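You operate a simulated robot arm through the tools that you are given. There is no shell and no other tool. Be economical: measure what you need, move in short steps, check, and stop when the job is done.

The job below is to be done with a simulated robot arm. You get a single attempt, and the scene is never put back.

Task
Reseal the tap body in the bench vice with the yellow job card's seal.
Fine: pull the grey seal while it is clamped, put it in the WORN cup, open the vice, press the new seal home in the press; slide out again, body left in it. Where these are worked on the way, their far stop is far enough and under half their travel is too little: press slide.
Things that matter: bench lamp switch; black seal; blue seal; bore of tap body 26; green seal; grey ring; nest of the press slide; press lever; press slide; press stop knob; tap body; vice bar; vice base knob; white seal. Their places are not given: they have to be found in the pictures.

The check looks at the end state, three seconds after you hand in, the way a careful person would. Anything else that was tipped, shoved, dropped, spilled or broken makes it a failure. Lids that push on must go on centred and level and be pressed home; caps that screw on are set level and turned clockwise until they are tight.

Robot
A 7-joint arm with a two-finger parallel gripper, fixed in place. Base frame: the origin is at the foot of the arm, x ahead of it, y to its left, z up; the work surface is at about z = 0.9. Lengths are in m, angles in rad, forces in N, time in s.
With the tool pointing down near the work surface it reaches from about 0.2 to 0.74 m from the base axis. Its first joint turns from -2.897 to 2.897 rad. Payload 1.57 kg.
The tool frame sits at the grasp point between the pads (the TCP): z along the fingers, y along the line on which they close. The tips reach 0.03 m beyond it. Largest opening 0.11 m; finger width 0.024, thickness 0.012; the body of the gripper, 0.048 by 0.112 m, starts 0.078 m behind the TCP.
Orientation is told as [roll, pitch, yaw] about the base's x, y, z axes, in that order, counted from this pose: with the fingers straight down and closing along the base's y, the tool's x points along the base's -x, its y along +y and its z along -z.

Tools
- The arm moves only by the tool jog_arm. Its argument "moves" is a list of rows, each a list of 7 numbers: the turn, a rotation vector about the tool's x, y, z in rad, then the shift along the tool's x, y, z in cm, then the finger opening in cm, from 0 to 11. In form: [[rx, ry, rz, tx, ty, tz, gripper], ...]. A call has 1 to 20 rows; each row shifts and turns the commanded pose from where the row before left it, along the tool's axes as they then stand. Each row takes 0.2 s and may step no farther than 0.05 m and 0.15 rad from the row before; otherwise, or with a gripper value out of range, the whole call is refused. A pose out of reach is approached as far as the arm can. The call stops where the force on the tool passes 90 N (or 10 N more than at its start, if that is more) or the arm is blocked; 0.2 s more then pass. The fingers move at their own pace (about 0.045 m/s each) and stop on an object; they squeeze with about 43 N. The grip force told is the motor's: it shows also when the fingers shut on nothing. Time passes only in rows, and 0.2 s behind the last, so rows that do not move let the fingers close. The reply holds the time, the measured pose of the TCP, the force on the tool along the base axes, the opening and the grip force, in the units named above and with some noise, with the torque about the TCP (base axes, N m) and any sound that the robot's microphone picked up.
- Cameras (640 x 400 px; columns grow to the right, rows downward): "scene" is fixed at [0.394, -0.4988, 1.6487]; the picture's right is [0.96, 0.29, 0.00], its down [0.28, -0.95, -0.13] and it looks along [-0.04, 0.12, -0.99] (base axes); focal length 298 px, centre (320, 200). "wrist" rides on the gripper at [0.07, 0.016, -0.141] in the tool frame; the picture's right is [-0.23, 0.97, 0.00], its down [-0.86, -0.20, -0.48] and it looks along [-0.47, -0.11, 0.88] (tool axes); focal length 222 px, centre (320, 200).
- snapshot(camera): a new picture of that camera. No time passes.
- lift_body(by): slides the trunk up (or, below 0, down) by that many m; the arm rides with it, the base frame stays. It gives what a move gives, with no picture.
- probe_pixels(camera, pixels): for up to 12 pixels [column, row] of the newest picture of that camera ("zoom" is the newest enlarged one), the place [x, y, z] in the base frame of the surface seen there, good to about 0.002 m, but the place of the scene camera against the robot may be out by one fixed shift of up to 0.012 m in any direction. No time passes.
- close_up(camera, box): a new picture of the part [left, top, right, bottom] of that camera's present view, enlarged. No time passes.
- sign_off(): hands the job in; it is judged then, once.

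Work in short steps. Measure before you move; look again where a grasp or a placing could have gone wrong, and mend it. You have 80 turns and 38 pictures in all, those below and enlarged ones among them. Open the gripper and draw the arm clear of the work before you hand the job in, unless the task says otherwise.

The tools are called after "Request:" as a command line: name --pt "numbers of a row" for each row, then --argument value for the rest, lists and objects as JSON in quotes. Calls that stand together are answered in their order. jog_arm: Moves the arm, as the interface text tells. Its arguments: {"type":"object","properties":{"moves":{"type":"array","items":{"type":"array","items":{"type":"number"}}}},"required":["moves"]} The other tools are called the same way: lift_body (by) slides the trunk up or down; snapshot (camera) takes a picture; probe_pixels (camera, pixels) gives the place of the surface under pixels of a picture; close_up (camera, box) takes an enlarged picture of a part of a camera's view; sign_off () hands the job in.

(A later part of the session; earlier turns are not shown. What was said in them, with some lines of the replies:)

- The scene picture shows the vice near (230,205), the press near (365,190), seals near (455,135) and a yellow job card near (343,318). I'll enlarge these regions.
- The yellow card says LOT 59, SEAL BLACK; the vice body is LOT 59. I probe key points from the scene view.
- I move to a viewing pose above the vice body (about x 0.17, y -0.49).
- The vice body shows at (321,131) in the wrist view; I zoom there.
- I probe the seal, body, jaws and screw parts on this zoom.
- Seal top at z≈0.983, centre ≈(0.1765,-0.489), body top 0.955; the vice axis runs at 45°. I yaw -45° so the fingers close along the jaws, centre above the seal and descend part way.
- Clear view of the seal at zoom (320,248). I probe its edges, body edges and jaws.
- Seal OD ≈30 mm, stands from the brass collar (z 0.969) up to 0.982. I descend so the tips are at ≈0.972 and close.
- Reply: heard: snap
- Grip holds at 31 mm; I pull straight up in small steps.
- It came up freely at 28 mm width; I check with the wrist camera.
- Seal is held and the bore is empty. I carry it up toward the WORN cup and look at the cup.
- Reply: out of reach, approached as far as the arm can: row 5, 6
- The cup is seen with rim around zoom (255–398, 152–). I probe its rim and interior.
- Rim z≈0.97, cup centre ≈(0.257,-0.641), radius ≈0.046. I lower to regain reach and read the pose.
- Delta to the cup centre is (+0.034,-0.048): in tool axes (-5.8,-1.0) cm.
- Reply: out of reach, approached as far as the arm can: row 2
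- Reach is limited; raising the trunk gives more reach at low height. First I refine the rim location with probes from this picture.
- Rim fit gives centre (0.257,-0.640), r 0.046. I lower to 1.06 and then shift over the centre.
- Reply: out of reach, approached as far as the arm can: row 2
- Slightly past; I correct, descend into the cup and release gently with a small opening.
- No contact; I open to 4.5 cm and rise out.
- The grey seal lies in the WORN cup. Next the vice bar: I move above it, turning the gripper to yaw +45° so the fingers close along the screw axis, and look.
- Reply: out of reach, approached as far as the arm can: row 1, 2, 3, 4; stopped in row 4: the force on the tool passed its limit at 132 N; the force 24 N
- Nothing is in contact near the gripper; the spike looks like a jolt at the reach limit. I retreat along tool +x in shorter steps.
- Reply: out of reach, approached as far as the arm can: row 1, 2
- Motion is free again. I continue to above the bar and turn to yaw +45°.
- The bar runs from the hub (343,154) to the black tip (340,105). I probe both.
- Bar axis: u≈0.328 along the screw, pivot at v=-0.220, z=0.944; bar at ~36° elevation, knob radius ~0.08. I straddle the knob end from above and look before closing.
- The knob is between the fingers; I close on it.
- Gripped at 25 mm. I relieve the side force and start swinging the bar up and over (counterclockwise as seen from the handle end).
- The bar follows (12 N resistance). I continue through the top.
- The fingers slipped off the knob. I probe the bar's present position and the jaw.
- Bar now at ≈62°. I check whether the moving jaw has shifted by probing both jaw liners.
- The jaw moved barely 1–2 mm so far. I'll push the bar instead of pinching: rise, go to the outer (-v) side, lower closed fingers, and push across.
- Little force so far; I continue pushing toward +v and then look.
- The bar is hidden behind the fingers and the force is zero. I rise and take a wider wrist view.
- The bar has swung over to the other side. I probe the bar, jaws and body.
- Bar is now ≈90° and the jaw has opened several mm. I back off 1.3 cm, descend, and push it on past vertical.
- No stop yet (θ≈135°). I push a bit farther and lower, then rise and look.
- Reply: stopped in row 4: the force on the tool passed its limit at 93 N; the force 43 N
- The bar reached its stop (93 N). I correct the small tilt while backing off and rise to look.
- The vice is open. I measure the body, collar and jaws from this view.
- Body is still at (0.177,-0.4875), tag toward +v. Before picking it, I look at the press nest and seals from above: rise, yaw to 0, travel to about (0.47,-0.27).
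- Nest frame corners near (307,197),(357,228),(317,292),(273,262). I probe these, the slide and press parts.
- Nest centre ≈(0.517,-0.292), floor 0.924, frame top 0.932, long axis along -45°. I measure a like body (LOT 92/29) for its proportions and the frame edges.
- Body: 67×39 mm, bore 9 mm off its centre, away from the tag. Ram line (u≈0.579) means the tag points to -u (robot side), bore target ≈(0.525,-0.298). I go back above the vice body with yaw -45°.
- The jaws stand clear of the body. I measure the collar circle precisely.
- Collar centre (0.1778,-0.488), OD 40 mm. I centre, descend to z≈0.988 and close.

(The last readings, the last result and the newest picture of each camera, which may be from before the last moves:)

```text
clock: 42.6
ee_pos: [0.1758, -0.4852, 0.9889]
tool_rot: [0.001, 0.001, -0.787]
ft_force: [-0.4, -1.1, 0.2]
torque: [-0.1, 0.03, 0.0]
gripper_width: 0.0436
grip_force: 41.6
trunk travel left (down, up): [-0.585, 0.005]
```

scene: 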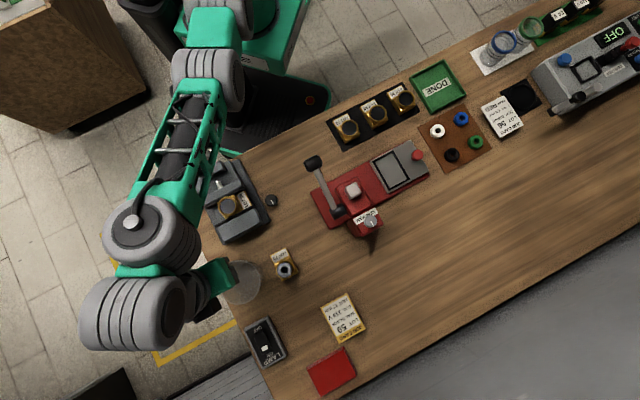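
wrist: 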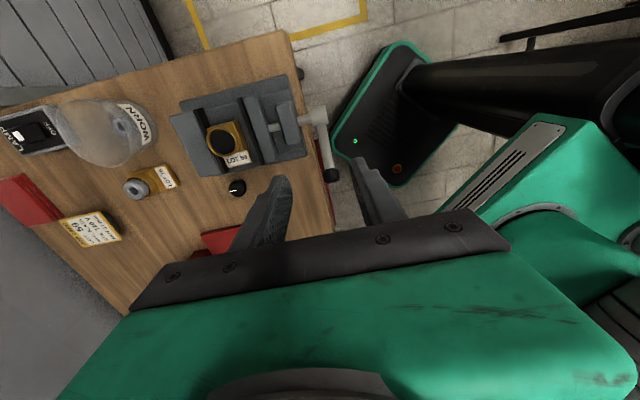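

Gripping 43.6 mm collar. I lift slowly and check.

Request:
jog_arm --pt "0 0 0 0 0 -0.5 2" --pt "0 0 0 0 0 -1.5 2" --pt "0 0 0 0 0 -3 2" --pt "0 0 0 0 0 -4 2" --pt "0 0 0 0 0 0 2"

Request:
close_up --camera "wrist" --box '[220, 100, 420, 250]'

```text
clock: 43.8
ee_pos: [0.1738, -0.484, 1.0791]
tool_rot: [0.002, -0.001, -0.786]
ft_force: [0.5, 0.0, -4.0]
torque: [0.02, 0.02, 0.0]
gripper_width: 0.0431
grip_force: 43.4
trunk travel left (down, up): [-0.585, 0.005]
```

```text
2.67 times, centred on (320, 175) of wrist
```

zoom: 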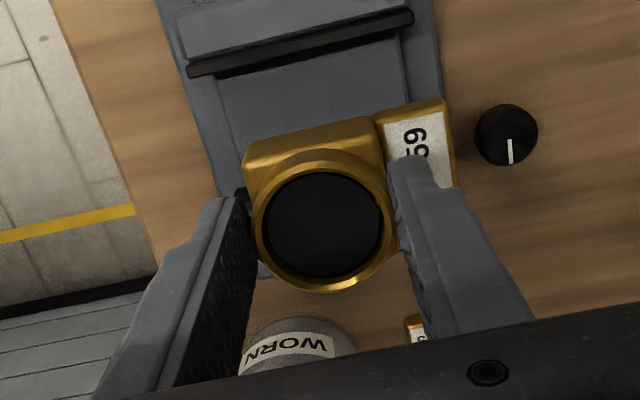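

Body held level. I probe the collar centre relative to the TCP and the body's flat edge for its yaw.

Request:
probe_pixels --camera "zoom" --pixels '[[263, 228], [385, 215], [315, 165], [330, 285], [280, 268], [372, 180], [250, 147], [365, 122], [440, 105], [455, 180], [355, 270], [285, 180]]'

```text
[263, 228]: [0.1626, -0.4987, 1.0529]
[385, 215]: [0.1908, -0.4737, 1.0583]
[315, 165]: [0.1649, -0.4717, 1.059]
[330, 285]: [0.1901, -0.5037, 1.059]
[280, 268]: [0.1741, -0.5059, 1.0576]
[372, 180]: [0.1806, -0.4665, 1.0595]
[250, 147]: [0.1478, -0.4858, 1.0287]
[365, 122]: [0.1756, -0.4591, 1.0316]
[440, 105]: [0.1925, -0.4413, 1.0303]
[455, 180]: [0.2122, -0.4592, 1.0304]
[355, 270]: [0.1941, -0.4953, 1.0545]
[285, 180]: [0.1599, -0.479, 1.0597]
```

Bore and body yaw are good. I rise to 1.23 and turn the body +90°.

Request:
jog_arm --pt "0 0 0 0 0 -4 2" --pt "0 0 0 0 0 -4 2" --pt "0 0 0 0 0 -4 2" --pt "0 0 0 0 0 -3 2" --pt "0 0 -0.1309 0 0 0 2" --pt "0 0 -0.1309 0 0 0 2" --pt "0 0 -0.1309 0 0 0 2" --pt "0 0 -0.1309 0 0 0 2" --pt "0 0 -0.1309 0 0 0 2" --pt "0 0 -0.1309 0 0 0 2" --pt "0 0 -0.1309 0 0 0 2" --pt "0 0 -0.1309 0 0 0 2" --pt "0 0 -0.1309 0 0 0 2" --pt "0 0 -0.1309 0 0 0 2" --pt "0 0 -0.1309 0 0 0 2" --pt "0 0 -0.1309 0 0 0 2"

```text
clock: 47.2
ee_pos: [0.1765, -0.4865, 1.2275]
tool_rot: [0.001, -0.003, 0.789]
ft_force: [0.2, 0.7, -2.9]
torque: [-0.03, 0.0, -0.03]
gripper_width: 0.0432
grip_force: 43.1
trunk travel left (down, up): [-0.585, 0.005]
```

Now I carry it to above the nest (high, over the press lever).

Request:
jog_arm --pt "0 0 0 -4.171 -1.257 0 2" --pt "0 0 0 -4.171 -1.257 0 2" --pt "0 0 0 -4.171 -1.257 0 2" --pt "0 0 0 -4.171 -1.257 0 2" --pt "0 0 0 -4.171 -1.257 0 2" --pt "0 0 0 -4.171 -1.257 0 2" --pt "0 0 0 -4.171 -1.257 0 2" --pt "0 0 0 -4.171 -1.257 0 2" --pt "0 0 0 -4.171 -1.257 0 2" --pt "0 0 0 0 0 3.5 2" --pt "0 0 0 0 0 3.5 2" --pt "0 0 0 0 0 3.5 2" --pt "0 0 0 0 0 0 2"

Request:
close_up --camera "wrist" --box '[200, 60, 440, 230]'

```text
clock: 50.0
ee_pos: [0.5209, -0.3007, 1.1222]
tool_rot: [0.0, 0.0, 0.784]
ft_force: [-0.7, -0.2, -3.7]
torque: [-0.03, -0.03, 0.02]
gripper_width: 0.0432
grip_force: 43.0
trunk travel left (down, up): [-0.585, 0.005]
```

```text
2.35 times, centred on (320, 145) of wrist
```

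zoom: 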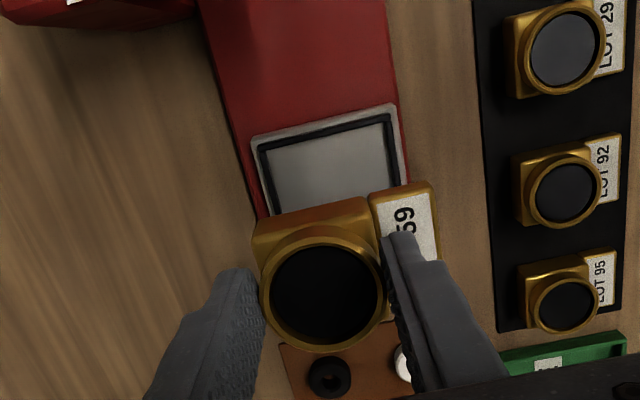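

Body is over the nest with tag toward the robot side. I probe the held collar and the visible nest frame in this same view.

Request:
probe_pixels --camera "zoom" --pixels '[[267, 290], [380, 280], [318, 232], [328, 347], [285, 250], [362, 325], [257, 237], [362, 203], [370, 195], [432, 185], [280, 330], [360, 245]]'

Request:
probe_pixels --camera "zoom" --pixels '[[264, 150], [383, 117], [320, 133], [268, 165], [266, 190], [388, 150], [395, 145], [325, 145], [262, 175], [400, 172], [380, 150], [277, 175]]'

```text
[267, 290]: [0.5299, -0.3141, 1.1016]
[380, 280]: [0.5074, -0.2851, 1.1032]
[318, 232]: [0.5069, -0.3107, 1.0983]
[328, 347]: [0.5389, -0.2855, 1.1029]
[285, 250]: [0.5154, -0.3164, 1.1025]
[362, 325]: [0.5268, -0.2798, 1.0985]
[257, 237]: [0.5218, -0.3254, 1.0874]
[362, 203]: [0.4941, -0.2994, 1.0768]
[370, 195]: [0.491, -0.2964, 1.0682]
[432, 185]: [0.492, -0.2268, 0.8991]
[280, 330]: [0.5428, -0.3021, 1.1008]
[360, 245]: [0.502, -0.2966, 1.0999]
```

```text
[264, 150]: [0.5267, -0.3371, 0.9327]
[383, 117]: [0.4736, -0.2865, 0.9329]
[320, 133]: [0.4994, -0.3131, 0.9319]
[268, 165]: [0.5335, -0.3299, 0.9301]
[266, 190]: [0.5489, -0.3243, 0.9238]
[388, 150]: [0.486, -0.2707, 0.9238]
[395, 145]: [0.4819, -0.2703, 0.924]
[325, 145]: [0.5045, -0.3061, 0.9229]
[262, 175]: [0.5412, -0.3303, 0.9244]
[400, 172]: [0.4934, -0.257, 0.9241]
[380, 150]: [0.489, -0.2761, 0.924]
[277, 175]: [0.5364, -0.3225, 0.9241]
```

Bore now at u=0.580,v=0.157; target u≈0.585, v≈0.161. I shift and descend to just above the frame.

Request:
jog_arm --pt "0 0 0 -0.34 -0.51 0 2" --pt "0 0 0 0 0 4 2" --pt "0 0 0 0 0 4 2" --pt "0 0 0 0 0 3 2" --pt "0 0 0 0 0 1.4 2" --pt "0 0 0 0 0 0 2"

Request:
close_up --camera "wrist" --box '[220, 100, 420, 250]'

```text
clock: 51.4
ee_pos: [0.5293, -0.3005, 0.9999]
tool_rot: [0.0, -0.002, 0.786]
ft_force: [0.2, -0.1, -3.2]
torque: [-0.03, -0.01, 0.04]
gripper_width: 0.0433
grip_force: 43.0
trunk travel left (down, up): [-0.585, 0.005]
```

```text
2.67 times, centred on (320, 175) of wrist
```

zoom: 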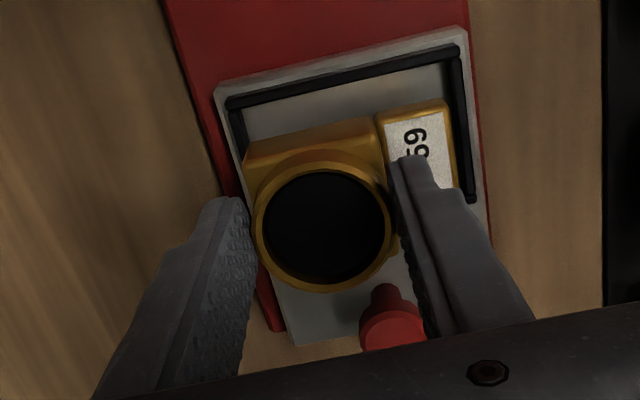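

I check body-to-frame clearances in the u direction.

Request:
probe_pixels --camera "zoom" --pixels '[[236, 120], [243, 125], [456, 70], [466, 130], [446, 108], [455, 165], [250, 155], [247, 165], [345, 75], [345, 85], [320, 128], [461, 150]]'

```text
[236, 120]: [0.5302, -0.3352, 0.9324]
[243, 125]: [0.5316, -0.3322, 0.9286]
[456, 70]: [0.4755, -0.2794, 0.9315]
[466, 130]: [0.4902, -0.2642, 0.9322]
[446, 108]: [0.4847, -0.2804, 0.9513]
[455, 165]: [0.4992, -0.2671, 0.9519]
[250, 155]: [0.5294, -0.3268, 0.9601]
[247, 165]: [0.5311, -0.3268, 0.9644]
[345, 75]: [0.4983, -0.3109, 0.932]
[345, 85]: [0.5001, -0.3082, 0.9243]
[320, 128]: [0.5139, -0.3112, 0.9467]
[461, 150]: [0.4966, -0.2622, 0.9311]
```

Clearances are about 4 mm on both ends. I lower onto the nest floor gently.

Request:
jog_arm --pt "0 0 0 0 0 0.6 2" --pt "0 0 0 0 0 0.5 2" --pt "0 0 0 0 0 0.3 2" --pt "0 0 0 0 0 0 2"

```text
clock: 52.4
ee_pos: [0.5287, -0.3004, 0.9912]
tool_rot: [-0.012, -0.004, 0.788]
ft_force: [-2.4, 1.5, 36.3]
torque: [0.96, -0.38, -0.01]
gripper_width: 0.0433
grip_force: 42.7
trunk travel left (down, up): [-0.585, 0.005]
```

Contact (36 N) lies on the +v side: the body is on that frame wall. I raise, shift 4 mm to -v and lower again.

Request:
jog_arm --pt "0 0 0 0 0 -1.0 2" --pt "0 0 0 0.4 0 0 2" --pt "0 0 0 0 0 0 2" --pt "0 0 0 0 0 0.5 2" --pt "0 0 0 0 0 0.4 2" --pt "0 0 0 0 0 0.3 2" --pt "0 0 0 0 0 0.2 2" --pt "0 0 0 0 0 0 2"

```text
clock: 54.2
ee_pos: [0.5251, -0.3044, 0.9827]
tool_rot: [-0.003, -0.001, 0.787]
ft_force: [0.3, 1.3, 12.2]
torque: [0.33, 0.67, -0.08]
gripper_width: 0.0432
grip_force: 43.1
trunk travel left (down, up): [-0.585, 0.005]
```

Seated at z 0.983 (floor). I open and rise, then look.

Request:
jog_arm --pt "0 0 0 0 0 0 6" --pt "0 0 0 0 0 0 6" --pt "0 0 0 0 0 0 6" --pt "0 0 0 0 0 -3 6" --pt "0 0 0 0 0 -4 6" --pt "0 0 0 0 0 -4 6"

Request:
close_up --camera "wrist" --box '[200, 60, 440, 230]'

```text
clock: 55.6
ee_pos: [0.5258, -0.3049, 1.0908]
tool_rot: [-0.001, -0.003, 0.786]
ft_force: [0.0, -0.3, 0.3]
torque: [0.03, 0.0, 0.0]
gripper_width: 0.0602
grip_force: 0.1
trunk travel left (down, up): [-0.585, 0.005]
```

```text
2.35 times, centred on (320, 145) of wrist
```

zoom: 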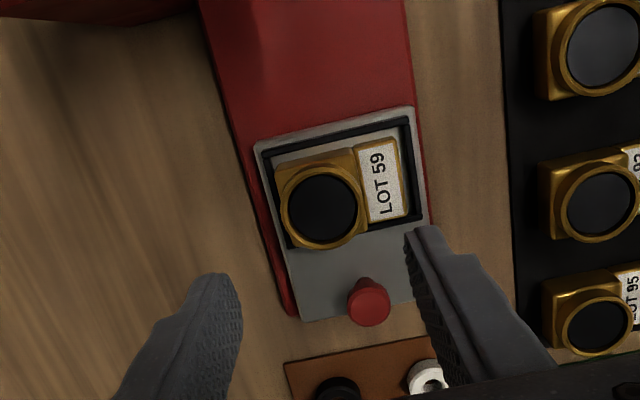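

Body sits flat in the nest. I probe the bore centre, red slide knob and the black seal visible at (338,388).

Request:
probe_pixels --camera "zoom" --pixels '[[281, 212], [361, 202], [318, 166], [325, 245], [292, 182], [352, 230], [369, 295], [368, 310], [276, 180], [404, 145], [338, 385], [320, 210]]'

```text
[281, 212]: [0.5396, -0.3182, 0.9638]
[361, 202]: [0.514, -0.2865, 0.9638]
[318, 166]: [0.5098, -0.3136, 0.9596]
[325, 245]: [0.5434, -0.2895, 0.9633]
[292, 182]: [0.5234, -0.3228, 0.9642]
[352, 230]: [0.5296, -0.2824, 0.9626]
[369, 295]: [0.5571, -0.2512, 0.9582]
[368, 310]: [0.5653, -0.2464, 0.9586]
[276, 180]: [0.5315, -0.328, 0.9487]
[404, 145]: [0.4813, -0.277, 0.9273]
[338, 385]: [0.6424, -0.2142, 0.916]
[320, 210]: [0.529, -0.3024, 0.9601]
```

Bore centre (0.5266,-0.3022), collar top 0.964. Next I move near the black seal and look.

Request:
jog_arm --pt "0 0 0 -4 -0.2 0 6" --pt "0 0 0 -4 -0.2 0 6" --pt "0 0 0 -4 -0.3 0 6" --pt "0 0 0 -1.7 -0.3 0 6" --pt "0 0 0 0 0 0 6"

Request:
close_up --camera "wrist" --box '[220, 80, 420, 230]'

```text
clock: 56.8
ee_pos: [0.6301, -0.2157, 1.0924]
tool_rot: [-0.001, -0.001, 0.785]
ft_force: [-0.4, 0.8, 0.8]
torque: [-0.02, 0.03, -0.02]
gripper_width: 0.0602
grip_force: 0.0
trunk travel left (down, up): [-0.585, 0.005]
```

```text
2.67 times, centred on (320, 155) of wrist
```

zoom: 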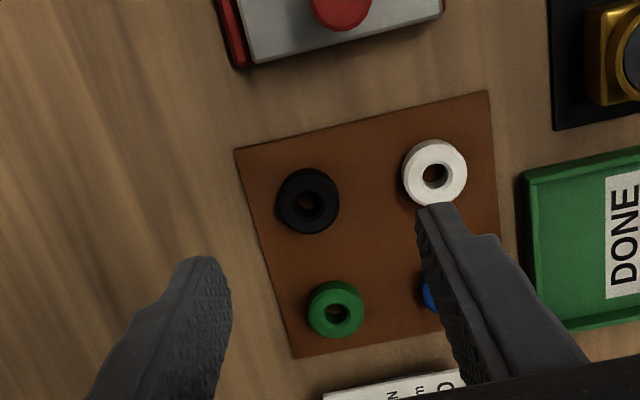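

Black seal at zoom (308,201). I probe its edges.

Request:
probe_pixels --camera "zoom" --pixels '[[283, 200], [336, 196], [308, 175], [310, 228], [290, 180], [328, 220], [309, 203], [290, 222], [327, 178], [434, 150], [260, 220], [343, 225]]'

```text
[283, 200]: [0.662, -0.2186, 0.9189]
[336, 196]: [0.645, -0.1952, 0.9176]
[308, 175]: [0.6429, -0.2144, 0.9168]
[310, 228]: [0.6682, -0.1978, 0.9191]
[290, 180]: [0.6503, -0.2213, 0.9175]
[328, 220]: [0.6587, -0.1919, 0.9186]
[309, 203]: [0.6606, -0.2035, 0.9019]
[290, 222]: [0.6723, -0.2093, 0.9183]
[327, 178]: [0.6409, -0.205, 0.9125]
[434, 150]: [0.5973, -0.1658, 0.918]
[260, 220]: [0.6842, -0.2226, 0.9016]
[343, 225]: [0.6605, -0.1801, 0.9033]
```

Black seal centre (0.655,-0.2067), z 0.902–0.919. I go over it and descend to TCP z≈0.941, gripping its upper half.

Request:
jog_arm --pt "0 0 0 0 0 4 6" --pt "0 0 0 -1.2 -0.57 2 6" --pt "0 0 0 -1.2 -0.56 2 6" --pt "0 0 0 0 0 3 6" --pt "0 0 0 0 0 2.5 6" --pt "0 0 0 0 0 0 6"

```text
clock: 58.2
ee_pos: [0.6542, -0.2073, 0.9564]
tool_rot: [0.0, -0.003, 0.785]
ft_force: [0.3, -0.1, -0.1]
torque: [0.01, 0.02, 0.01]
gripper_width: 0.06
grip_force: 0.1
trunk travel left (down, up): [-0.585, 0.005]
```

On target at z 0.956; I lower 1.5 cm, close and lift.

Request:
jog_arm --pt "0 0 0 0 0 1.0 6" --pt "0 0 0 0 0 0.5 6" --pt "0 0 0 0 0 0 0" --pt "0 0 0 0 0 0 0" --pt "0 0 0 0 0 0 0" --pt "0 0 0 0 0 0 0" --pt "0 0 0 0 0 -2 0" --pt "0 0 0 0 0 -4 0" --pt "0 0 0 0 0 -4 0" --pt "0 0 0 0 0 -4 0"

```text
clock: 60.4
ee_pos: [0.655, -0.2046, 1.0818]
tool_rot: [-0.001, -0.004, 0.785]
ft_force: [-0.6, 0.7, 0.0]
torque: [-0.01, 0.02, -0.03]
gripper_width: 0.0285
grip_force: 38.3
trunk travel left (down, up): [-0.585, 0.005]
```

Held (28.5 mm). I carry it to above the bore and look before lowering.

Request:
jog_arm --pt "0 0 0 4 0.6 0 0" --pt "0 0 0 4 0.6 0 0" --pt "0 0 0 4 0.6 0 0" --pt "0 0 0 3.83 0.53 0 0" --pt "0 0 0 0 0 3 0" --pt "0 0 0 0 0 2 0" --pt "0 0 0 0 0 0 0"

Request:
close_up --camera "wrist" --box '[220, 100, 420, 250]'

```text
clock: 62.0
ee_pos: [0.5264, -0.301, 1.0309]
tool_rot: [0.0, -0.001, 0.785]
ft_force: [0.9, 0.3, -0.3]
torque: [-0.01, -0.01, -0.01]
gripper_width: 0.0283
grip_force: 38.1
trunk travel left (down, up): [-0.585, 0.005]
```

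```text
2.67 times, centred on (320, 175) of wrist
```

zoom: 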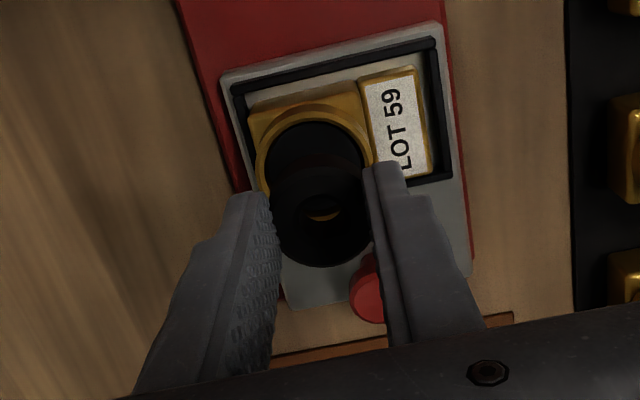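

Request:
probe_pixels --camera "zoom" --pixels '[[320, 262], [284, 240], [358, 240], [300, 190], [345, 190], [300, 255], [345, 255], [322, 197], [290, 205], [355, 205], [258, 180], [315, 108]]'

```text
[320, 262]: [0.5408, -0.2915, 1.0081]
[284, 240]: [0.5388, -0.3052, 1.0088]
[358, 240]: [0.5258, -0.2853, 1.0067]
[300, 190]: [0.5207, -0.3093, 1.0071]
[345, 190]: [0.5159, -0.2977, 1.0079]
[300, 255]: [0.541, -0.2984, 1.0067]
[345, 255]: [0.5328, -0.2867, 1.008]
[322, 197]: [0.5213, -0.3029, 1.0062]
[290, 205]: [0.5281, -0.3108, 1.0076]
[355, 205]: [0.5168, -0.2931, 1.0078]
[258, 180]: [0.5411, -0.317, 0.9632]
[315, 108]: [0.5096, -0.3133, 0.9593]
```

Held seal centre ≈(u .585,v .160) versus bore (u .586,v .159): aligned within ~1.5 mm. I nudge 1 mm and lower gently until contact.

Request:
jog_arm --pt "0 0 0 0.1 -0.1 1.5 0" --pt "0 0 0 0 0 0.8 0" --pt "0 0 0 0 0 0.3 0" --pt "0 0 0 0 0 0.2 0" --pt "0 0 0 0 0 0.2 0" --pt "0 0 0 0 0 0 0"

```text
clock: 63.4
ee_pos: [0.5254, -0.3031, 1.001]
tool_rot: [0.0, -0.003, 0.785]
ft_force: [-0.1, 1.0, -0.2]
torque: [0.0, -0.01, 0.02]
gripper_width: 0.0281
grip_force: 38.0
trunk travel left (down, up): [-0.585, 0.005]
```

Tips are at 0.971 with no contact yet; I lower in 1.5 mm steps watching force.

Request:
jog_arm --pt "0 0 0 0 0 0.15 0" --pt "0 0 0 0 0 0.15 0" --pt "0 0 0 0 0 0 0"

```text
clock: 64.2
ee_pos: [0.5261, -0.3021, 0.9991]
tool_rot: [-0.001, -0.001, 0.786]
ft_force: [-0.7, 0.8, 5.6]
torque: [0.16, 0.11, 0.05]
gripper_width: 0.0282
grip_force: 38.3
trunk travel left (down, up): [-0.585, 0.005]
```

Light contact (5.6 N), the seal's foot is in the bore mouth. I open, rise and look.

Request:
jog_arm --pt "0 0 0 0 0 0 4.5" --pt "0 0 0 0 0 0 5" --pt "0 0 0 0 0 0 5" --pt "0 0 0 0 0 -3 5" --pt "0 0 0 0 0 -4 5" --pt "0 0 0 0 0 -3 5"

Request:
close_up --camera "wrist" --box '[220, 60, 420, 230]'

```text
clock: 65.6
ee_pos: [0.5246, -0.3032, 1.0999]
tool_rot: [-0.001, -0.003, 0.786]
ft_force: [0.2, -0.4, -0.5]
torque: [-0.01, -0.03, 0.0]
gripper_width: 0.0501
grip_force: 0.1
trunk travel left (down, up): [-0.585, 0.005]
```

```text
2.35 times, centred on (320, 145) of wrist
```

zoom: 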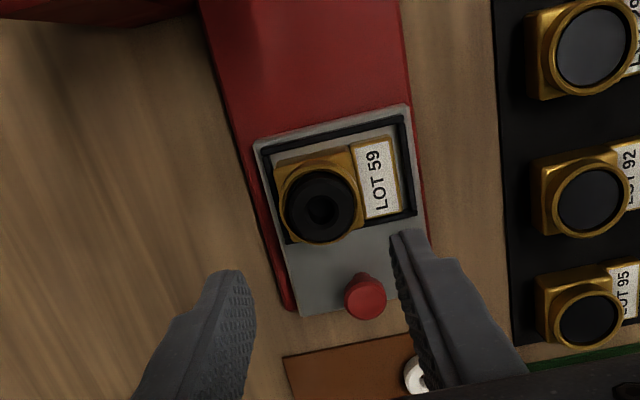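

The seal sits in the bore mouth. To work the slide knob without the camera meeting the press head, I turn the gripper half round (yaw → -135°), in two calls.

Request:
jog_arm --pt "0 0 0 0 0 -2 5" --pt "0 0 0.1309 0 0 0 5" --pt "0 0 0.1309 0 0 0 5" --pt "0 0 0.1309 0 0 0 5" --pt "0 0 0.1309 0 0 0 5" --pt "0 0 0.1309 0 0 0 5" --pt "0 0 0.1309 0 0 0 5" --pt "0 0 0.1309 0 0 0 5" --pt "0 0 0.1309 0 0 0 5" --pt "0 0 0.1309 0 0 0 5" --pt "0 0 0.1309 0 0 0 5" --pt "0 0 0.1309 0 0 0 5" --pt "0 0 0.1309 0 0 0 5"

Request:
jog_arm --pt "0 0 0.1309 0 0 0 5" --pt "0 0 0.1309 0 0 0 5" --pt "0 0 0.1309 0 0 0 5" --pt "0 0 0.1309 0 0 0 5" --pt "0 0 0.1309 0 0 0 5" --pt "0 0 0.1309 0 0 0 5" --pt "0 0 0.1309 0 0 0 5" --pt "0 0 0.1309 0 0 0 5" --pt "0 0 0.1309 0 0 0 5" --pt "0 0 0.1309 0 0 0 5" --pt "0 0 0.1309 0 0 0 5" --pt "0 0 0.1309 0 0 0 5"

```text
clock: 68.4
ee_pos: [0.5256, -0.3018, 1.1188]
tool_rot: [0.002, 0.001, -0.787]
ft_force: [0.3, -1.0, 0.8]
torque: [-0.01, -0.04, -0.03]
gripper_width: 0.05
grip_force: 0.1
trunk travel left (down, up): [-0.585, 0.005]
```

```text
clock: 71.0
ee_pos: [0.5257, -0.3026, 1.1197]
tool_rot: [-0.001, 0.001, -2.359]
ft_force: [0.0, -0.5, 0.3]
torque: [-0.03, -0.01, 0.01]
gripper_width: 0.0501
grip_force: 0.0
trunk travel left (down, up): [-0.585, 0.005]
```

Turned. Now I move over the red slide knob (0.561,-0.248) and descend around it.

Request:
jog_arm --pt "0 0 0 3.2 -0.65 0 5" --pt "0 0 0 3.1 -0.64 0 5" --pt "0 0 0 0 0 4 5" --pt "0 0 0 0 0 4 5" --pt "0 0 0 0 0 4 5" --pt "0 0 0 0 0 2.1 5" --pt "0 0 0 0 0 0 5"

Request:
close_up --camera "wrist" --box '[200, 60, 440, 260]'

```text
clock: 72.6
ee_pos: [0.5606, -0.2487, 0.9785]
tool_rot: [-0.001, 0.002, -2.356]
ft_force: [0.4, -0.1, 0.9]
torque: [-0.05, 0.01, 0.0]
gripper_width: 0.0502
grip_force: 0.0
trunk travel left (down, up): [-0.585, 0.005]
```

```text
2.00 times, centred on (320, 160) of wrist
```

zoom: 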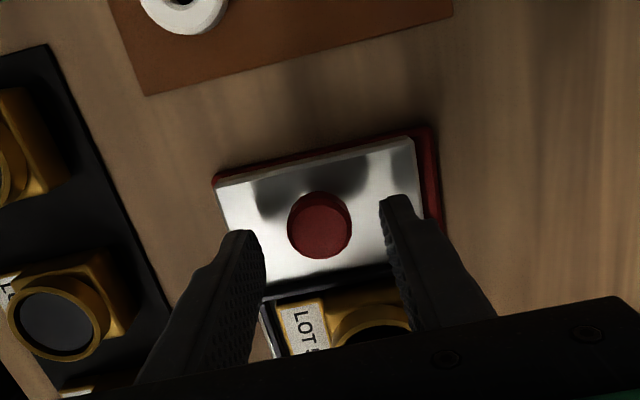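

The knob is between the fingers. I close and push the slide toward the ram (-v) in small steps.

Request:
jog_arm --pt "0 0 0 0 0 0 0" --pt "0 0 0 0 0 0 0" --pt "0 0 0 0 0 0 0" --pt "0 0 0 -0.5 0 0 0" --pt "0 0 0 -1 0 0 0" --pt "0 0 0 -1 0 0 0" --pt "0 0 0 -1 0 0 0" --pt "0 0 0 0 0 0 0"

```text
clock: 74.4
ee_pos: [0.5372, -0.274, 0.9798]
tool_rot: [0.001, 0.002, -2.355]
ft_force: [4.4, -3.7, 4.3]
torque: [-0.07, -0.26, 0.03]
gripper_width: 0.0252
grip_force: 36.6
trunk travel left (down, up): [-0.585, 0.005]
```

Slide moves easily. I keep pushing toward its stop.

Request:
jog_arm --pt "0 0 0 -1.5 0 0 0" --pt "0 0 0 -1.5 0 0 0" --pt "0 0 0 -1.5 0 0 0" --pt "0 0 0 -1.5 0 0 0" --pt "0 0 0 0 0 0 0"

```text
clock: 75.6
ee_pos: [0.4946, -0.3158, 0.9784]
tool_rot: [0.002, 0.001, -2.355]
ft_force: [8.1, -8.2, 7.0]
torque: [0.06, -0.4, -0.04]
gripper_width: 0.0253
grip_force: 36.8
trunk travel left (down, up): [-0.585, 0.005]
```

9.4 cm travelled, still free. I continue in small steps until the stop.

Request:
jog_arm --pt "0 0 0 -0.8 0.15 0 0" --pt "0 0 0 -0.8 0 0 0" --pt "0 0 0 -0.6 0 0 0" --pt "0 0 0 -0.6 0 0 0" --pt "0 0 0 0 0 0 0"

```text
clock: 76.8
ee_pos: [0.4744, -0.3355, 0.9794]
tool_rot: [0.003, 0.002, -2.356]
ft_force: [0.2, 1.2, 15.3]
torque: [0.13, 0.1, 0.11]
gripper_width: 0.025
grip_force: 36.9
trunk travel left (down, up): [-0.585, 0.005]
```

Travel 12.2 cm, no stop yet; continue.

Request:
jog_arm --pt "0 0 0 -0.4 0 0 0" --pt "0 0 0 -0.4 0 0 0" --pt "0 0 0 -0.4 0 0 0" --pt "0 0 0 0 0 0 0"

```text
clock: 77.8
ee_pos: [0.4682, -0.3422, 0.9781]
tool_rot: [0.002, 0.003, -2.349]
ft_force: [19.4, 23.6, 15.2]
torque: [0.73, -0.34, -0.22]
gripper_width: 0.0255
grip_force: 36.7
trunk travel left (down, up): [-0.585, 0.005]
```

The stop is reached (30 N, travel 13 cm). I release, rise clear and look.

Request:
jog_arm --pt "0 0 0 0.3 0 0 0" --pt "0 0 0 0 0 0 5" --pt "0 0 0 0 0 0 5" --pt "0 0 0 0 0 -3 5" --pt "0 0 0 0 0 -4 5" --pt "0 0 0 0 0 -4 5" --pt "0 0 0 1 0 -4 5" --pt "0 0 0 2 0 -4 5" --pt "0 0 0 0 0 -4 5"

Request:
snapshot --camera "wrist"

```text
clock: 79.8
ee_pos: [0.49, -0.3214, 1.2086]
tool_rot: [-0.001, 0.003, -2.356]
ft_force: [0.1, 0.7, 0.3]
torque: [-0.02, 0.01, -0.01]
gripper_width: 0.05
grip_force: 0.0
trunk travel left (down, up): [-0.585, 0.005]
```

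```text
5 pictures are left
```

wrist: 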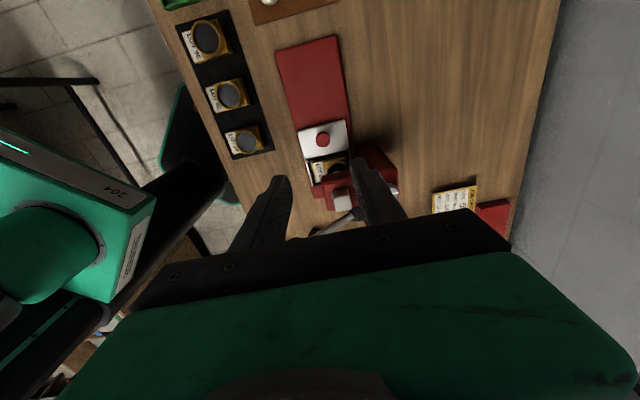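

The slide is in and LOT 59 is under the head. Next I turn to yaw -45° (so the gripper stays clear of the head) and go above the lever grip at (0.347,-0.366).

Request:
jog_arm --pt "0 0 0 -3.32 -1.74 -0.5 3" --pt "0 0 0 -3.32 -1.74 0 2" --pt "0 0 0 -3.32 -1.74 0 1" --pt "0 0 0 -3.32 -1.74 0 0" --pt "0 0 -0.1309 0 0 0 0" --pt "0 0 -0.1309 0 0 0 0" --pt "0 0 -0.1309 0 0 0 0" --pt "0 0 -0.1309 0 0 0 0" --pt "0 0 -0.1309 0 0 0 0" --pt "0 0 -0.1309 0 0 0 0" --pt "0 0 -0.1309 0 0 0 0" --pt "0 0 -0.1309 0 0 0 0" --pt "0 0 -0.1309 0 0 0 0" --pt "0 0 -0.1309 0 0 0 0" --pt "0 0 -0.1309 0 0 0 0" --pt "0 0 -0.1309 0 0 0 0"

Request:
snapshot --camera "wrist"

```text
clock: 83.2
ee_pos: [0.3455, -0.3655, 1.2136]
tool_rot: [0.002, -0.001, -0.783]
ft_force: [-0.5, -0.7, 0.9]
torque: [0.0, -0.01, 0.0]
gripper_width: 0.0001
grip_force: 21.8
trunk travel left (down, up): [-0.585, 0.005]
```

```text
4 pictures are left
```

wrist: 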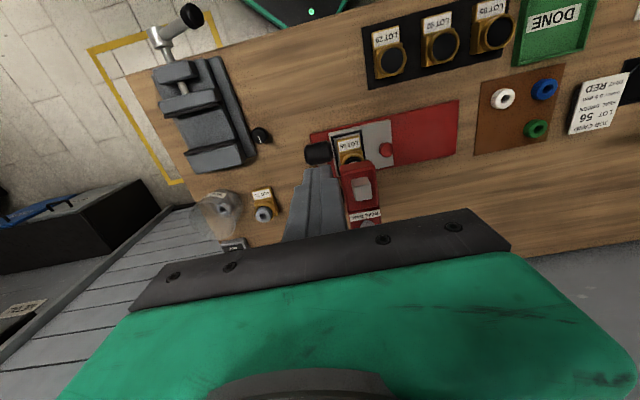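

I probe the lever grip, the seal under the head and the cap.

Request:
probe_pixels --camera "wrist" --pixels '[[318, 152], [310, 153], [326, 152], [318, 147], [362, 187], [350, 160], [345, 154], [387, 150], [331, 162], [355, 167], [316, 165], [362, 195]]'

```text
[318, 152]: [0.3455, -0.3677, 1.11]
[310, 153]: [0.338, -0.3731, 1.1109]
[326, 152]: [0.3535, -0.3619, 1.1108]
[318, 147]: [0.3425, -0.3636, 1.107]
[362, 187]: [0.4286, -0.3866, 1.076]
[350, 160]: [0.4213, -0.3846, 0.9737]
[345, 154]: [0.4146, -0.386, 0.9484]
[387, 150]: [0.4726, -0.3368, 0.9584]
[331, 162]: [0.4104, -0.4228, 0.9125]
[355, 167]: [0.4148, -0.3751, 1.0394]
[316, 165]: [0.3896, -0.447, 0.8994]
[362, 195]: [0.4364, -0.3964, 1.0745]
```

Seal sits beneath the ram. I lower closed fingers to the lever grip and start pushing it down along its arc.

Request:
jog_arm --pt "0 0 0 0 -0.15 3 0" --pt "0 0 0 0 0 3 0" --pt "0 0 0 0 0 1 0" --pt "0 0 0 0.4 0 0.7 0" --pt "0 0 0 0.4 0 0.7 0" --pt "0 0 0 0.4 0 0.8 0" --pt "0 0 0 0.3 0 0.8 0" --pt "0 0 0 0 0 0 0"

```text
clock: 85.0
ee_pos: [0.3343, -0.3564, 1.1122]
tool_rot: [0.003, 0.001, -0.785]
ft_force: [-4.0, 0.0, 3.4]
torque: [-0.02, 0.07, -0.01]
gripper_width: 0.0
grip_force: 21.1
trunk travel left (down, up): [-0.585, 0.005]
```

Lever is moving with little force. I continue down.

Request:
jog_arm --pt "0 0 0 0.2 0 0.8 0" --pt "0 0 0 0.2 0 0.8 0" --pt "0 0 0 0.15 0 0.8 0" --pt "0 0 0 0.1 0 0.8 0" --pt "0 0 0 0.05 0 0.8 0" --pt "0 0 0 -0.1 0 0.8 0" --pt "0 0 0 0 0 0 0"

```text
clock: 86.6
ee_pos: [0.3311, -0.3523, 1.0637]
tool_rot: [0.002, 0.001, -0.783]
ft_force: [-2.2, 3.2, 6.3]
torque: [-0.01, 0.08, -0.04]
gripper_width: 0.0
grip_force: 20.6
trunk travel left (down, up): [-0.585, 0.005]
```

Continue the stroke downward along the arc.

Request:
jog_arm --pt "0 0 0 -0.1 0 0.8 0" --pt "0 0 0 -0.2 0 0.8 0" --pt "0 0 0 -0.25 0 0.8 0" --pt "0 0 0 -0.35 0 0.8 0" --pt "0 0 0 -0.4 0 0.7 0" --pt "0 0 0 -0.45 0 0.7 0" --pt "0 0 0 0 0 0 0"

```text
clock: 88.2
ee_pos: [0.3429, -0.3644, 1.0177]
tool_rot: [0.0, -0.001, -0.785]
ft_force: [-6.6, 5.9, 6.1]
torque: [0.11, 0.16, -0.01]
gripper_width: 0.0002
grip_force: 20.9
trunk travel left (down, up): [-0.585, 0.005]
```

Still light resistance; I continue to the stop.

Request:
jog_arm --pt "0 0 0 -0.4 0 0.7 0" --pt "0 0 0 -0.45 0 0.7 0" --pt "0 0 0 -0.5 0 0.6 0" --pt "0 0 0 -0.5 0 0.6 0" --pt "0 0 0 0 0 0 0"

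```text
clock: 88.9
ee_pos: [0.3446, -0.3653, 1.015]
tool_rot: [0.003, -0.001, -0.785]
ft_force: [-29.9, 39.3, 57.3]
torque: [0.88, 0.36, -0.32]
gripper_width: 0.0001
grip_force: 21.3
trunk travel left (down, up): [-0.585, 0.005]
stopped in row 3: the force on the tool passed its limit at 94 N (the readings are from after the stop); the commanded pose is now the measured one
5 turns are left
```

About 94 N at the bottom: lever at its stop. Turns are short, so I press once more, then rise, turn to yaw -135° above the slide knob, and look at the lever and seal.

Request:
jog_arm --pt "0 0 0 -0.2 0 0.4 0" --pt "0 0 0 -0.2 0 0.4 0" --pt "0 0 0 -0.2 0 0.4 0" --pt "0 0 0 0 0 0 0"

Request:
jog_arm --pt "0 0 0 0 0 -3.5 0" --pt "0 0 0 0 0 -4.9 0" --pt "0 0 0 0 0 -4.9 0" --pt "0 0 0 0 0 -4.9 0" --pt "0 0 0.1309 0 0 0 5" --pt "0 0 0.1309 0 0 0 5" --pt "0 0 0.1309 0 0 0 5" --pt "0 0 0.1309 0 0 0 5" --pt "0 0 0.1309 0 0 0 5" --pt "0 0 0.1309 0 0 0 5" --pt "0 0 0.1309 0 0 0 5" --pt "0 0 0.1309 0 0 0 5" --pt "0 0 0.1309 0 0 0 5" --pt "0 0 0.1309 0 0 0 5" --pt "0 0 0.1309 0 0 0 5" --pt "0 0 0.1309 0 0 0 5" --pt "0 0 0 3.51 2.33 0 5" --pt "0 0 0 3.51 2.33 0 5" --pt "0 0 0 3.51 2.33 0 5" --pt "0 0 0 0 0 0 5"

Request:
snapshot --camera "wrist"

Request:
snapshot --camera "scene"

```text
clock: 89.3
ee_pos: [0.3457, -0.3659, 1.0148]
tool_rot: [0.004, 0.006, -0.784]
ft_force: [-30.5, 47.2, 59.5]
torque: [1.07, 0.3, -0.37]
gripper_width: 0.0001
grip_force: 20.6
trunk travel left (down, up): [-0.585, 0.005]
stopped in row 2: the force on the tool passed its limit at 91 N (the readings are from after the stop); the commanded pose is now the measured one
```

```text
clock: 93.5
ee_pos: [0.4747, -0.3494, 1.1911]
tool_rot: [-0.003, 0.002, -2.358]
ft_force: [-0.3, -0.1, -0.1]
torque: [0.02, 0.03, 0.01]
gripper_width: 0.05
grip_force: 0.0
trunk travel left (down, up): [-0.585, 0.005]
```

```text
3 pictures are left
```

wrist: 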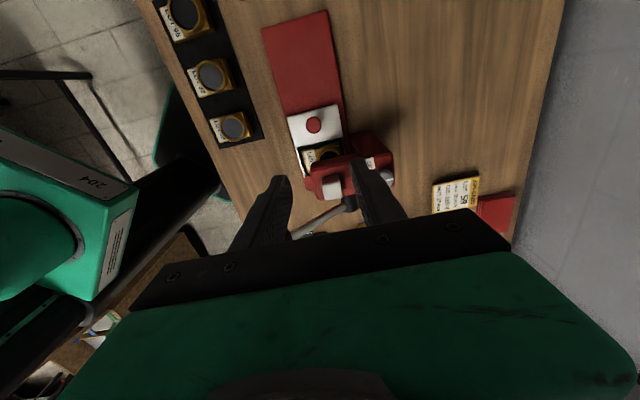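

```text
2 pictures are left
4 turns are left
```

scene: 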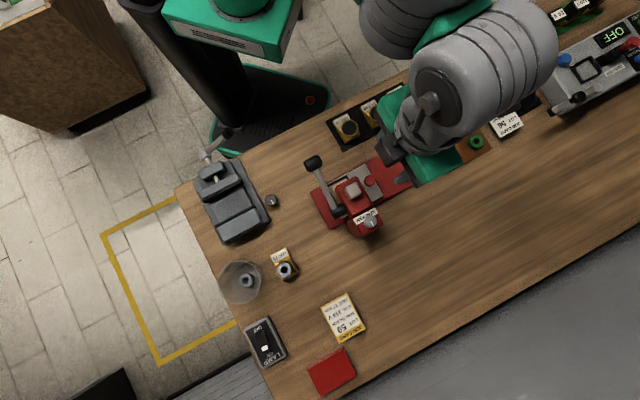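

The lever has sprung back up; the slide is still in. I correct 1 cm in u, descend on the knob, grip it and pull the slide out.

Request:
jog_arm --pt "0 0 0 0.05 -1.0 0 5" --pt "0 0 0 0 0 4.5 5" --pt "0 0 0 0 0 4.5 5" --pt "0 0 0 0 0 4.5 5" --pt "0 0 0 0 0 4.5 5" --pt "0 0 0 0 0 3.2 5" --pt "0 0 0 0 0 0 5" --pt "0 0 0 0 0 0 0" --pt "0 0 0 0 0 0 0" --pt "0 0 0 0 0 0 0" --pt "0 0 0 0 0 0 0"

Request:
jog_arm --pt "0 0 0 0.5 0 0 0" --pt "0 0 0 1 0 0 0" --pt "0 0 0 1.2 0 0 0" --pt "0 0 0 1.2 0 0 0" --pt "0 0 0 1.2 0 0 0" --pt "0 0 0 1.2 0 0 0" --pt "0 0 0 1.2 0 0 0" --pt "0 0 0 1.2 0 0 0" --pt "0 0 0 1.2 0 0 0" --pt "0 0 0 1.2 0 0 0" --pt "0 0 0 0.9 0 0 0" --pt "0 0 0 0.6 0 0 0" --pt "0 0 0 0.4 0 0 0" --pt "0 0 0 0.3 0 0 0" --pt "0 0 0 0 0 0 0"

```text
clock: 95.9
ee_pos: [0.471, -0.3399, 0.9778]
tool_rot: [-0.002, 0.0, -2.358]
ft_force: [3.3, -2.4, -2.2]
torque: [-0.2, -0.33, -0.05]
gripper_width: 0.025
grip_force: 36.9
trunk travel left (down, up): [-0.585, 0.005]
```

```text
clock: 99.1
ee_pos: [0.5617, -0.2492, 0.9774]
tool_rot: [-0.004, 0.0, -2.358]
ft_force: [4.5, -10.4, -6.4]
torque: [-0.61, 0.2, 0.15]
gripper_width: 0.0248
grip_force: 36.7
trunk travel left (down, up): [-0.585, 0.005]
3 turns are left
```

The slide is back out (knob at its starting place). I release, rise clear and look at the seal.

Request:
jog_arm --pt "0 0 0 -0.1 0 0 0" --pt "0 0 0 0 0 0 5" --pt "0 0 0 0 0 0 5" --pt "0 0 0 0 0 0 5" --pt "0 0 0 0 0 -3 5" --pt "0 0 0 0 0 -4 5" --pt "0 0 0 0 0 -4 5" --pt "0 0 0 0 0 -4 5" --pt "0 0 0 -3 0 0 5" --pt "0 0 0 -4 0 0 5" --pt "0 0 0 0 0 0 5"

Request:
close_up --camera "wrist" --box '[220, 80, 420, 230]'

Request:
probe_pixels --camera "zoom" --pixels '[[290, 200], [310, 200], [330, 200], [350, 200], [310, 220], [330, 220], [350, 220], [370, 220], [320, 240], [340, 240], [360, 240], [340, 180]]'

```text
clock: 101.5
ee_pos: [0.5129, -0.2989, 1.1278]
tool_rot: [-0.003, 0.002, -2.355]
ft_force: [-0.8, 0.0, -0.3]
torque: [-0.01, -0.03, 0.02]
gripper_width: 0.05
grip_force: 0.0
trunk travel left (down, up): [-0.585, 0.005]
```

```text
2.67 times, centred on (320, 155) of wrist
```

zoom: 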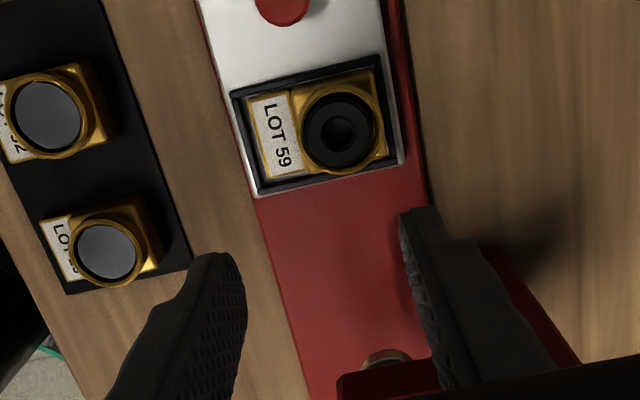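

```text
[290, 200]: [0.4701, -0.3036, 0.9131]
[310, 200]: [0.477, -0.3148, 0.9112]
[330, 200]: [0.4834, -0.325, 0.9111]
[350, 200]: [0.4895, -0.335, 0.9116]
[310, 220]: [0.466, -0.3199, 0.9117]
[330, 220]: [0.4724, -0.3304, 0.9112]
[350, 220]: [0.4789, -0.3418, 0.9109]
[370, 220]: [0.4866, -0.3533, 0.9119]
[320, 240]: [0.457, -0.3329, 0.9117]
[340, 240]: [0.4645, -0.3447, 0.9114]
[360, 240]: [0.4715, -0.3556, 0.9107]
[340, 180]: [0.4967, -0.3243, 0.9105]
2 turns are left
```

The seal looks sunk squarely into the collar. I verify its height by probing and draw the arm up clear.

Request:
probe_pixels --camera "zoom" --pixels '[[318, 130], [360, 125], [338, 105], [342, 157], [338, 130], [306, 135], [374, 125]]'

Request:
jog_arm --pt "0 0 0 0 0 -3 5" --pt "0 0 0 0 0 -3 5" --pt "0 0 0 0 0 0 5"

```text
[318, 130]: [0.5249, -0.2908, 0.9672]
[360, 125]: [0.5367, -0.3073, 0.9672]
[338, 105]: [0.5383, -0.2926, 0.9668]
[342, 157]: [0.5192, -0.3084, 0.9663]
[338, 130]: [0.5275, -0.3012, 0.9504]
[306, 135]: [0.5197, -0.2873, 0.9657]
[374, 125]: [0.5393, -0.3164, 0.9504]
```

```text
clock: 102.3
ee_pos: [0.5143, -0.2974, 1.1875]
tool_rot: [-0.004, 0.003, -2.358]
ft_force: [0.0, 0.2, 0.2]
torque: [-0.01, 0.02, 0.01]
gripper_width: 0.0504
grip_force: 0.1
trunk travel left (down, up): [-0.585, 0.005]
1 turns are left
```

The seal top is level at z≈0.967 on all sides and near flush with the collar (0.964), with the lever pressed to its stop; the slide is out with the body in it and the arm is clear. I hand in.

Request:
sign_off

```text
The job is handed in.
```

I handed the job in: the LOT 59 tap body from the vice has the black seal from the yellow card pressed in, and it sits in the press nest with the slide out again.

- **Old seal:** The grey seal came out while the body was clamped and is in the WORN cup.
- **Vice:** The vice is open, with its bar turned over to its stop.
- **New seal:** I pushed the slide to its stop and pressed the lever down until it stopped at about 94 N. The lever sprang back up by itself. Afterwards the seal top read about z 0.967 all round, about 3 mm above the collar at 0.964. I had no separate measure of "home", so I am relying on the lever having reached its stop.
- **Force spikes:** Apart from the two lever presses, one move near the cup stopped at 132 N. The pictures showed nothing touched, and I put it down to the arm reaching its limit. Pushing the vice bar to its stop reached 93 N.

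The gripper is open and about 0.2 m above the nest.
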